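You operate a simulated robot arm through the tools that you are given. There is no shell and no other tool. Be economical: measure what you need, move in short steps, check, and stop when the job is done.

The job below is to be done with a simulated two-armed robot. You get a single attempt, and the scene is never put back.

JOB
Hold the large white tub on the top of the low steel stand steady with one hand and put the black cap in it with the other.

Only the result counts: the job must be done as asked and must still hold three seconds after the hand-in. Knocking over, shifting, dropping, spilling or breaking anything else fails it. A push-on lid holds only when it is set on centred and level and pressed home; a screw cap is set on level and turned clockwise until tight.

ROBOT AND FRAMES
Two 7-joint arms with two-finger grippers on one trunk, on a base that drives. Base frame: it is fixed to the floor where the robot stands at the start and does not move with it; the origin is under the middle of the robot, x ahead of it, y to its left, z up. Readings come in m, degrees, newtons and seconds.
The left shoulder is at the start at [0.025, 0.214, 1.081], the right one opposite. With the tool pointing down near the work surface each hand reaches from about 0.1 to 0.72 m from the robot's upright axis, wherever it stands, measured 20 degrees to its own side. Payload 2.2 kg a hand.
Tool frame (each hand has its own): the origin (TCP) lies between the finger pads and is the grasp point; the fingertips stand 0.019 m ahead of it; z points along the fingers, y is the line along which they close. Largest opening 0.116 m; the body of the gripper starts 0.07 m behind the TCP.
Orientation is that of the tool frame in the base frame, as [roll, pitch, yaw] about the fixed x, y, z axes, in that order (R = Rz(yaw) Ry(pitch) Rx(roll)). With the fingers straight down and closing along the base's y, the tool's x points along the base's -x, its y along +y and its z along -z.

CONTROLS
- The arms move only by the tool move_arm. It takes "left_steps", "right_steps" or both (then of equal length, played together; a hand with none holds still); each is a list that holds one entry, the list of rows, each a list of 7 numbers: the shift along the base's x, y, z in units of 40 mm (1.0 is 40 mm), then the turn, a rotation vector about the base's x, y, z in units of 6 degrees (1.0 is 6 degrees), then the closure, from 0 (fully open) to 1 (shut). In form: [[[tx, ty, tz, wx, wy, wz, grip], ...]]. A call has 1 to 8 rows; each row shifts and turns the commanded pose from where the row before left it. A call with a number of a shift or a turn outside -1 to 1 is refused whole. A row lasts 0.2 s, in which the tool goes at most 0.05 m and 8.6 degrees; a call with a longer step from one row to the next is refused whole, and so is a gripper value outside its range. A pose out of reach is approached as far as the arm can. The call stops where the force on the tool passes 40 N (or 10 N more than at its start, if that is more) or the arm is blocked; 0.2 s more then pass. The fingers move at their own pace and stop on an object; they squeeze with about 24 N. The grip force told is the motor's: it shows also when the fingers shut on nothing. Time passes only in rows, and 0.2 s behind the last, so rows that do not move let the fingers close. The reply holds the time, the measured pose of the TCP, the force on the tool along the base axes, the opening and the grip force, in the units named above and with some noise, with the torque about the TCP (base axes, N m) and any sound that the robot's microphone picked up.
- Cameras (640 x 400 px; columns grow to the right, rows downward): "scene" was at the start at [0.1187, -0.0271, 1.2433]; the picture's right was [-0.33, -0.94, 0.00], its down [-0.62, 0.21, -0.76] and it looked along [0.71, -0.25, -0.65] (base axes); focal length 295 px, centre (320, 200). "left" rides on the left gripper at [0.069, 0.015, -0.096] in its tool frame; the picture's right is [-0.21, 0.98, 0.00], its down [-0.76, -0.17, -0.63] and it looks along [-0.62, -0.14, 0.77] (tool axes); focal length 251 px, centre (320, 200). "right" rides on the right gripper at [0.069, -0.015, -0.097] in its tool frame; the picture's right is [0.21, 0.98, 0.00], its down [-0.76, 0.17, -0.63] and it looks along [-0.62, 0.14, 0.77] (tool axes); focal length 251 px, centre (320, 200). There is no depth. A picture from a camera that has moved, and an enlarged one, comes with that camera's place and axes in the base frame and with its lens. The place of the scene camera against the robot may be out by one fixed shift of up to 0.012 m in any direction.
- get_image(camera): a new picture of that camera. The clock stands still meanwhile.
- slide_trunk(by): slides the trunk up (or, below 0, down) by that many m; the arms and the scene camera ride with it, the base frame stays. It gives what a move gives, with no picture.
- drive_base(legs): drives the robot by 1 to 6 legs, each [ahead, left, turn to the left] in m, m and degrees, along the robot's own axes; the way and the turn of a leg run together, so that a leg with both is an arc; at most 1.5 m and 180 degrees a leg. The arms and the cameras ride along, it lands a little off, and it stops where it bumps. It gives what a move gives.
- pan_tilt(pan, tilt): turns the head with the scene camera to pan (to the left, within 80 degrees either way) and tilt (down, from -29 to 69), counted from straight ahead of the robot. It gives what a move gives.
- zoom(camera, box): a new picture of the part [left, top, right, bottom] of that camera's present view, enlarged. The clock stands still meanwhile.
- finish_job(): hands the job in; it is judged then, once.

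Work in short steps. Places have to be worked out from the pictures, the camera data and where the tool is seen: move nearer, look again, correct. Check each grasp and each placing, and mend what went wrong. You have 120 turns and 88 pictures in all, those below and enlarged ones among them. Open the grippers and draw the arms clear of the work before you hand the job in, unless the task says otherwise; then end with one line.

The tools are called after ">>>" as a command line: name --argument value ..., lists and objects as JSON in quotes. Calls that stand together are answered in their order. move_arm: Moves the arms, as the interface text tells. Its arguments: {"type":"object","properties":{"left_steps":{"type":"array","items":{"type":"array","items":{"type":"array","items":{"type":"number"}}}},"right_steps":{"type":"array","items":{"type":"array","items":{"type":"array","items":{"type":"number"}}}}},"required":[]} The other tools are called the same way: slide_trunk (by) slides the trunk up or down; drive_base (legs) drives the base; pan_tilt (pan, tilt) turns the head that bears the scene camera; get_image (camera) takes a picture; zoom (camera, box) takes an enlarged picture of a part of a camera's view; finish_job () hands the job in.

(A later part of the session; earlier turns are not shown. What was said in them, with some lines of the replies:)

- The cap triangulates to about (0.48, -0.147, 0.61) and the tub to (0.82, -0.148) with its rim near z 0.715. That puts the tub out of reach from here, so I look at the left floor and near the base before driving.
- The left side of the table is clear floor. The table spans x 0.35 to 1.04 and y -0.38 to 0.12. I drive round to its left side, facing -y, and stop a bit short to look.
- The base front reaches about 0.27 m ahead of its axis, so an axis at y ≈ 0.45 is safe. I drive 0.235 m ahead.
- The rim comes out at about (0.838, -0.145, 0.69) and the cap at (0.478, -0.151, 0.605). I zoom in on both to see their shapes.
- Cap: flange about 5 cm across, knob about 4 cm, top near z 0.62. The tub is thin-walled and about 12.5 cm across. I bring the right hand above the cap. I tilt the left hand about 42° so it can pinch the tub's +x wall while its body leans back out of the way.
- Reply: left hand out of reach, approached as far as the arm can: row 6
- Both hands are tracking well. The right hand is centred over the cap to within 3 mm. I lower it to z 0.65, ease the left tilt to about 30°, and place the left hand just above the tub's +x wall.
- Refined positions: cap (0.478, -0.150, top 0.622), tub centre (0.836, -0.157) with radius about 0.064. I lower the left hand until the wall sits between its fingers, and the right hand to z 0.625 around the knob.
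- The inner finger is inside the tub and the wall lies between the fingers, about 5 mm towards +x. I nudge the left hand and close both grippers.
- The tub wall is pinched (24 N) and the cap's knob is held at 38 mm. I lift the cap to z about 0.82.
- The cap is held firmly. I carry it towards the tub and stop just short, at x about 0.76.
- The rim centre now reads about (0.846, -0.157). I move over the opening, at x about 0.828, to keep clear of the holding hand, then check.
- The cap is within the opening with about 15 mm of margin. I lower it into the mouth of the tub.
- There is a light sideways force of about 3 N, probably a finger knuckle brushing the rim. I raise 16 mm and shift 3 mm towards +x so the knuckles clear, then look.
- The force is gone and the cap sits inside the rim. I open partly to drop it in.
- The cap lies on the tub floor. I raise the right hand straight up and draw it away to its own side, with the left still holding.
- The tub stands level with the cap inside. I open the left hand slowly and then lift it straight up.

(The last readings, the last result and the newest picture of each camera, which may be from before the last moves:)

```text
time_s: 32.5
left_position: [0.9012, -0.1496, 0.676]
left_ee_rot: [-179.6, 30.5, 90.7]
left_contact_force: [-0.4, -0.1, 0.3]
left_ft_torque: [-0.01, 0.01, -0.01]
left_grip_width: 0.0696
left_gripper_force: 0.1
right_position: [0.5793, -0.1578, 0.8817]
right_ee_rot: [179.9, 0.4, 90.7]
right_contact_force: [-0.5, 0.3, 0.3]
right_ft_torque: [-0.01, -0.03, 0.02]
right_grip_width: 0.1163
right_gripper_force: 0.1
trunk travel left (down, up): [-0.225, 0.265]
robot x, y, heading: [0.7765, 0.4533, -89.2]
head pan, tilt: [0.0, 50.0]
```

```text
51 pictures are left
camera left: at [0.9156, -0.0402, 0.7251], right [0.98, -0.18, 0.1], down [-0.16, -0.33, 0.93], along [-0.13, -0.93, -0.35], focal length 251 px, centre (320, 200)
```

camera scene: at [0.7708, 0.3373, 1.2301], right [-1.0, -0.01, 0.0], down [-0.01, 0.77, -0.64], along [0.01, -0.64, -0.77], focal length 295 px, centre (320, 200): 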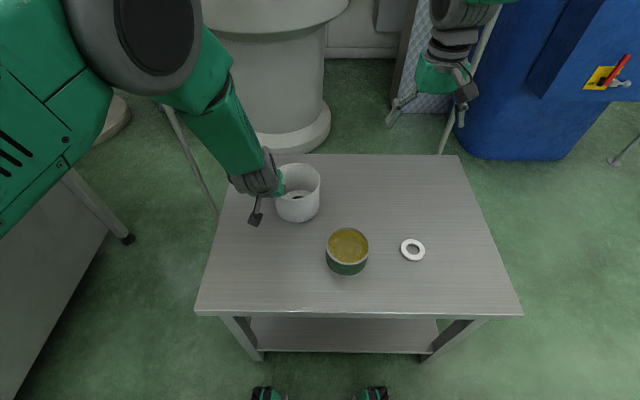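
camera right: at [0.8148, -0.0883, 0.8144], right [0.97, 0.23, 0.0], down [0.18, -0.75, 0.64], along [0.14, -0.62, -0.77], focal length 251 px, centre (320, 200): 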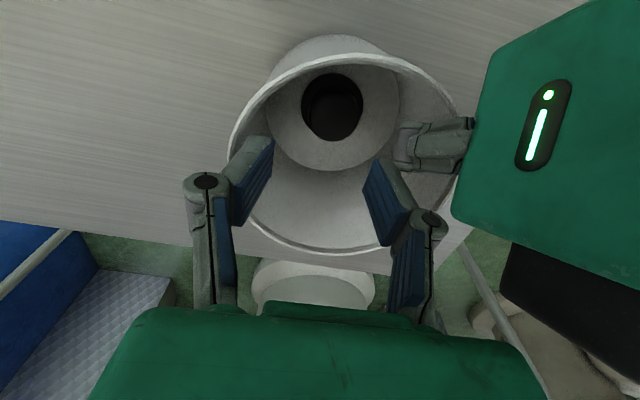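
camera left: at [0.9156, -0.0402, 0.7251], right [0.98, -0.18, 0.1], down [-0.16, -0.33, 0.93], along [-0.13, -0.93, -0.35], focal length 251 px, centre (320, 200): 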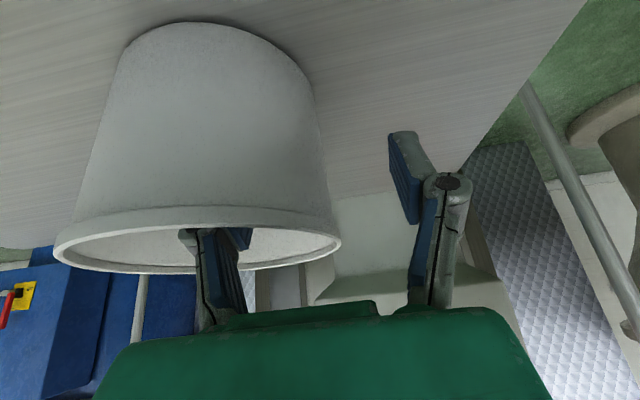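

Both fingers are clear of the wall. I lift the left hand and draw it off to its side.

>>> move_arm --left_steps '[[[0, 0, 0.6, 0, 0, 0, 0.4], [0, 0, 0.8, 0, 0, 0, 0.4], [0, 0, 0.8, 0, 0, 0, 0.4], [0, 0, 0.8, 0, 0, 0, 0.2], [0.7, 0.3, 0.3, 0, 0, 0, 0], [0.7, 0.3, 0.2, 0, 0, 0, 0]]]'

>>> get_image --camera "scene"

>>> zoom --camera "scene" --box '[230, 140, 390, 240]'

```text
time_s: 33.9
left_position: [0.9618, -0.1255, 0.8163]
left_ee_rot: [-179.4, 30.6, 90.7]
left_contact_force: [-0.5, 0.1, 0.9]
left_ft_torque: [-0.06, 0.04, 0.01]
left_grip_width: 0.1159
left_gripper_force: 0.0
right_position: [0.5822, -0.1581, 0.8831]
right_ee_rot: [-179.8, 0.5, 90.7]
right_contact_force: [-0.3, 0.6, -0.7]
right_ft_torque: [0.06, 0.03, 0.0]
right_grip_width: 0.1161
right_gripper_force: 0.0
trunk travel left (down, up): [-0.225, 0.265]
robot x, y, heading: [0.7777, 0.4558, -89.2]
head pan, tilt: [0.0, 50.0]
```

```text
50 pictures are left
camera scene: at [0.7768, 0.3374, 1.2301], right [-1.0, -0.01, 0.0], down [-0.01, 0.77, -0.64], along [0.01, -0.64, -0.77], focal length 295 px, centre (320, 200)
```

scene: 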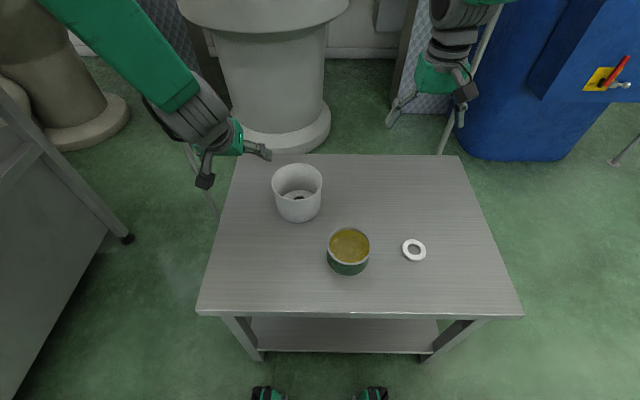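

```text
4.00 times, centred on (310, 190) of scene
camera zoom: at [0.7768, 0.3374, 1.2301], right [-1.0, -0.01, 0.0], down [-0.01, 0.77, -0.64], along [0.01, -0.64, -0.77], focal length 1182 px, centre (360, 240)
```

zoom: 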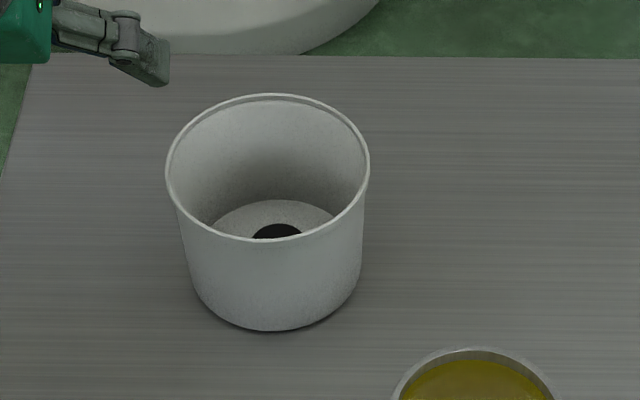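

The cap lies in the tub, the tub is upright, nothing else has moved, and both hands are open and clear. I hand the job in.

>>> finish_job

```text
The job is handed in.
```

The black cap is lying on the floor of the large white tub: the left hand held the tub's wall steady while the right hand lowered the cap into its mouth and let it drop.
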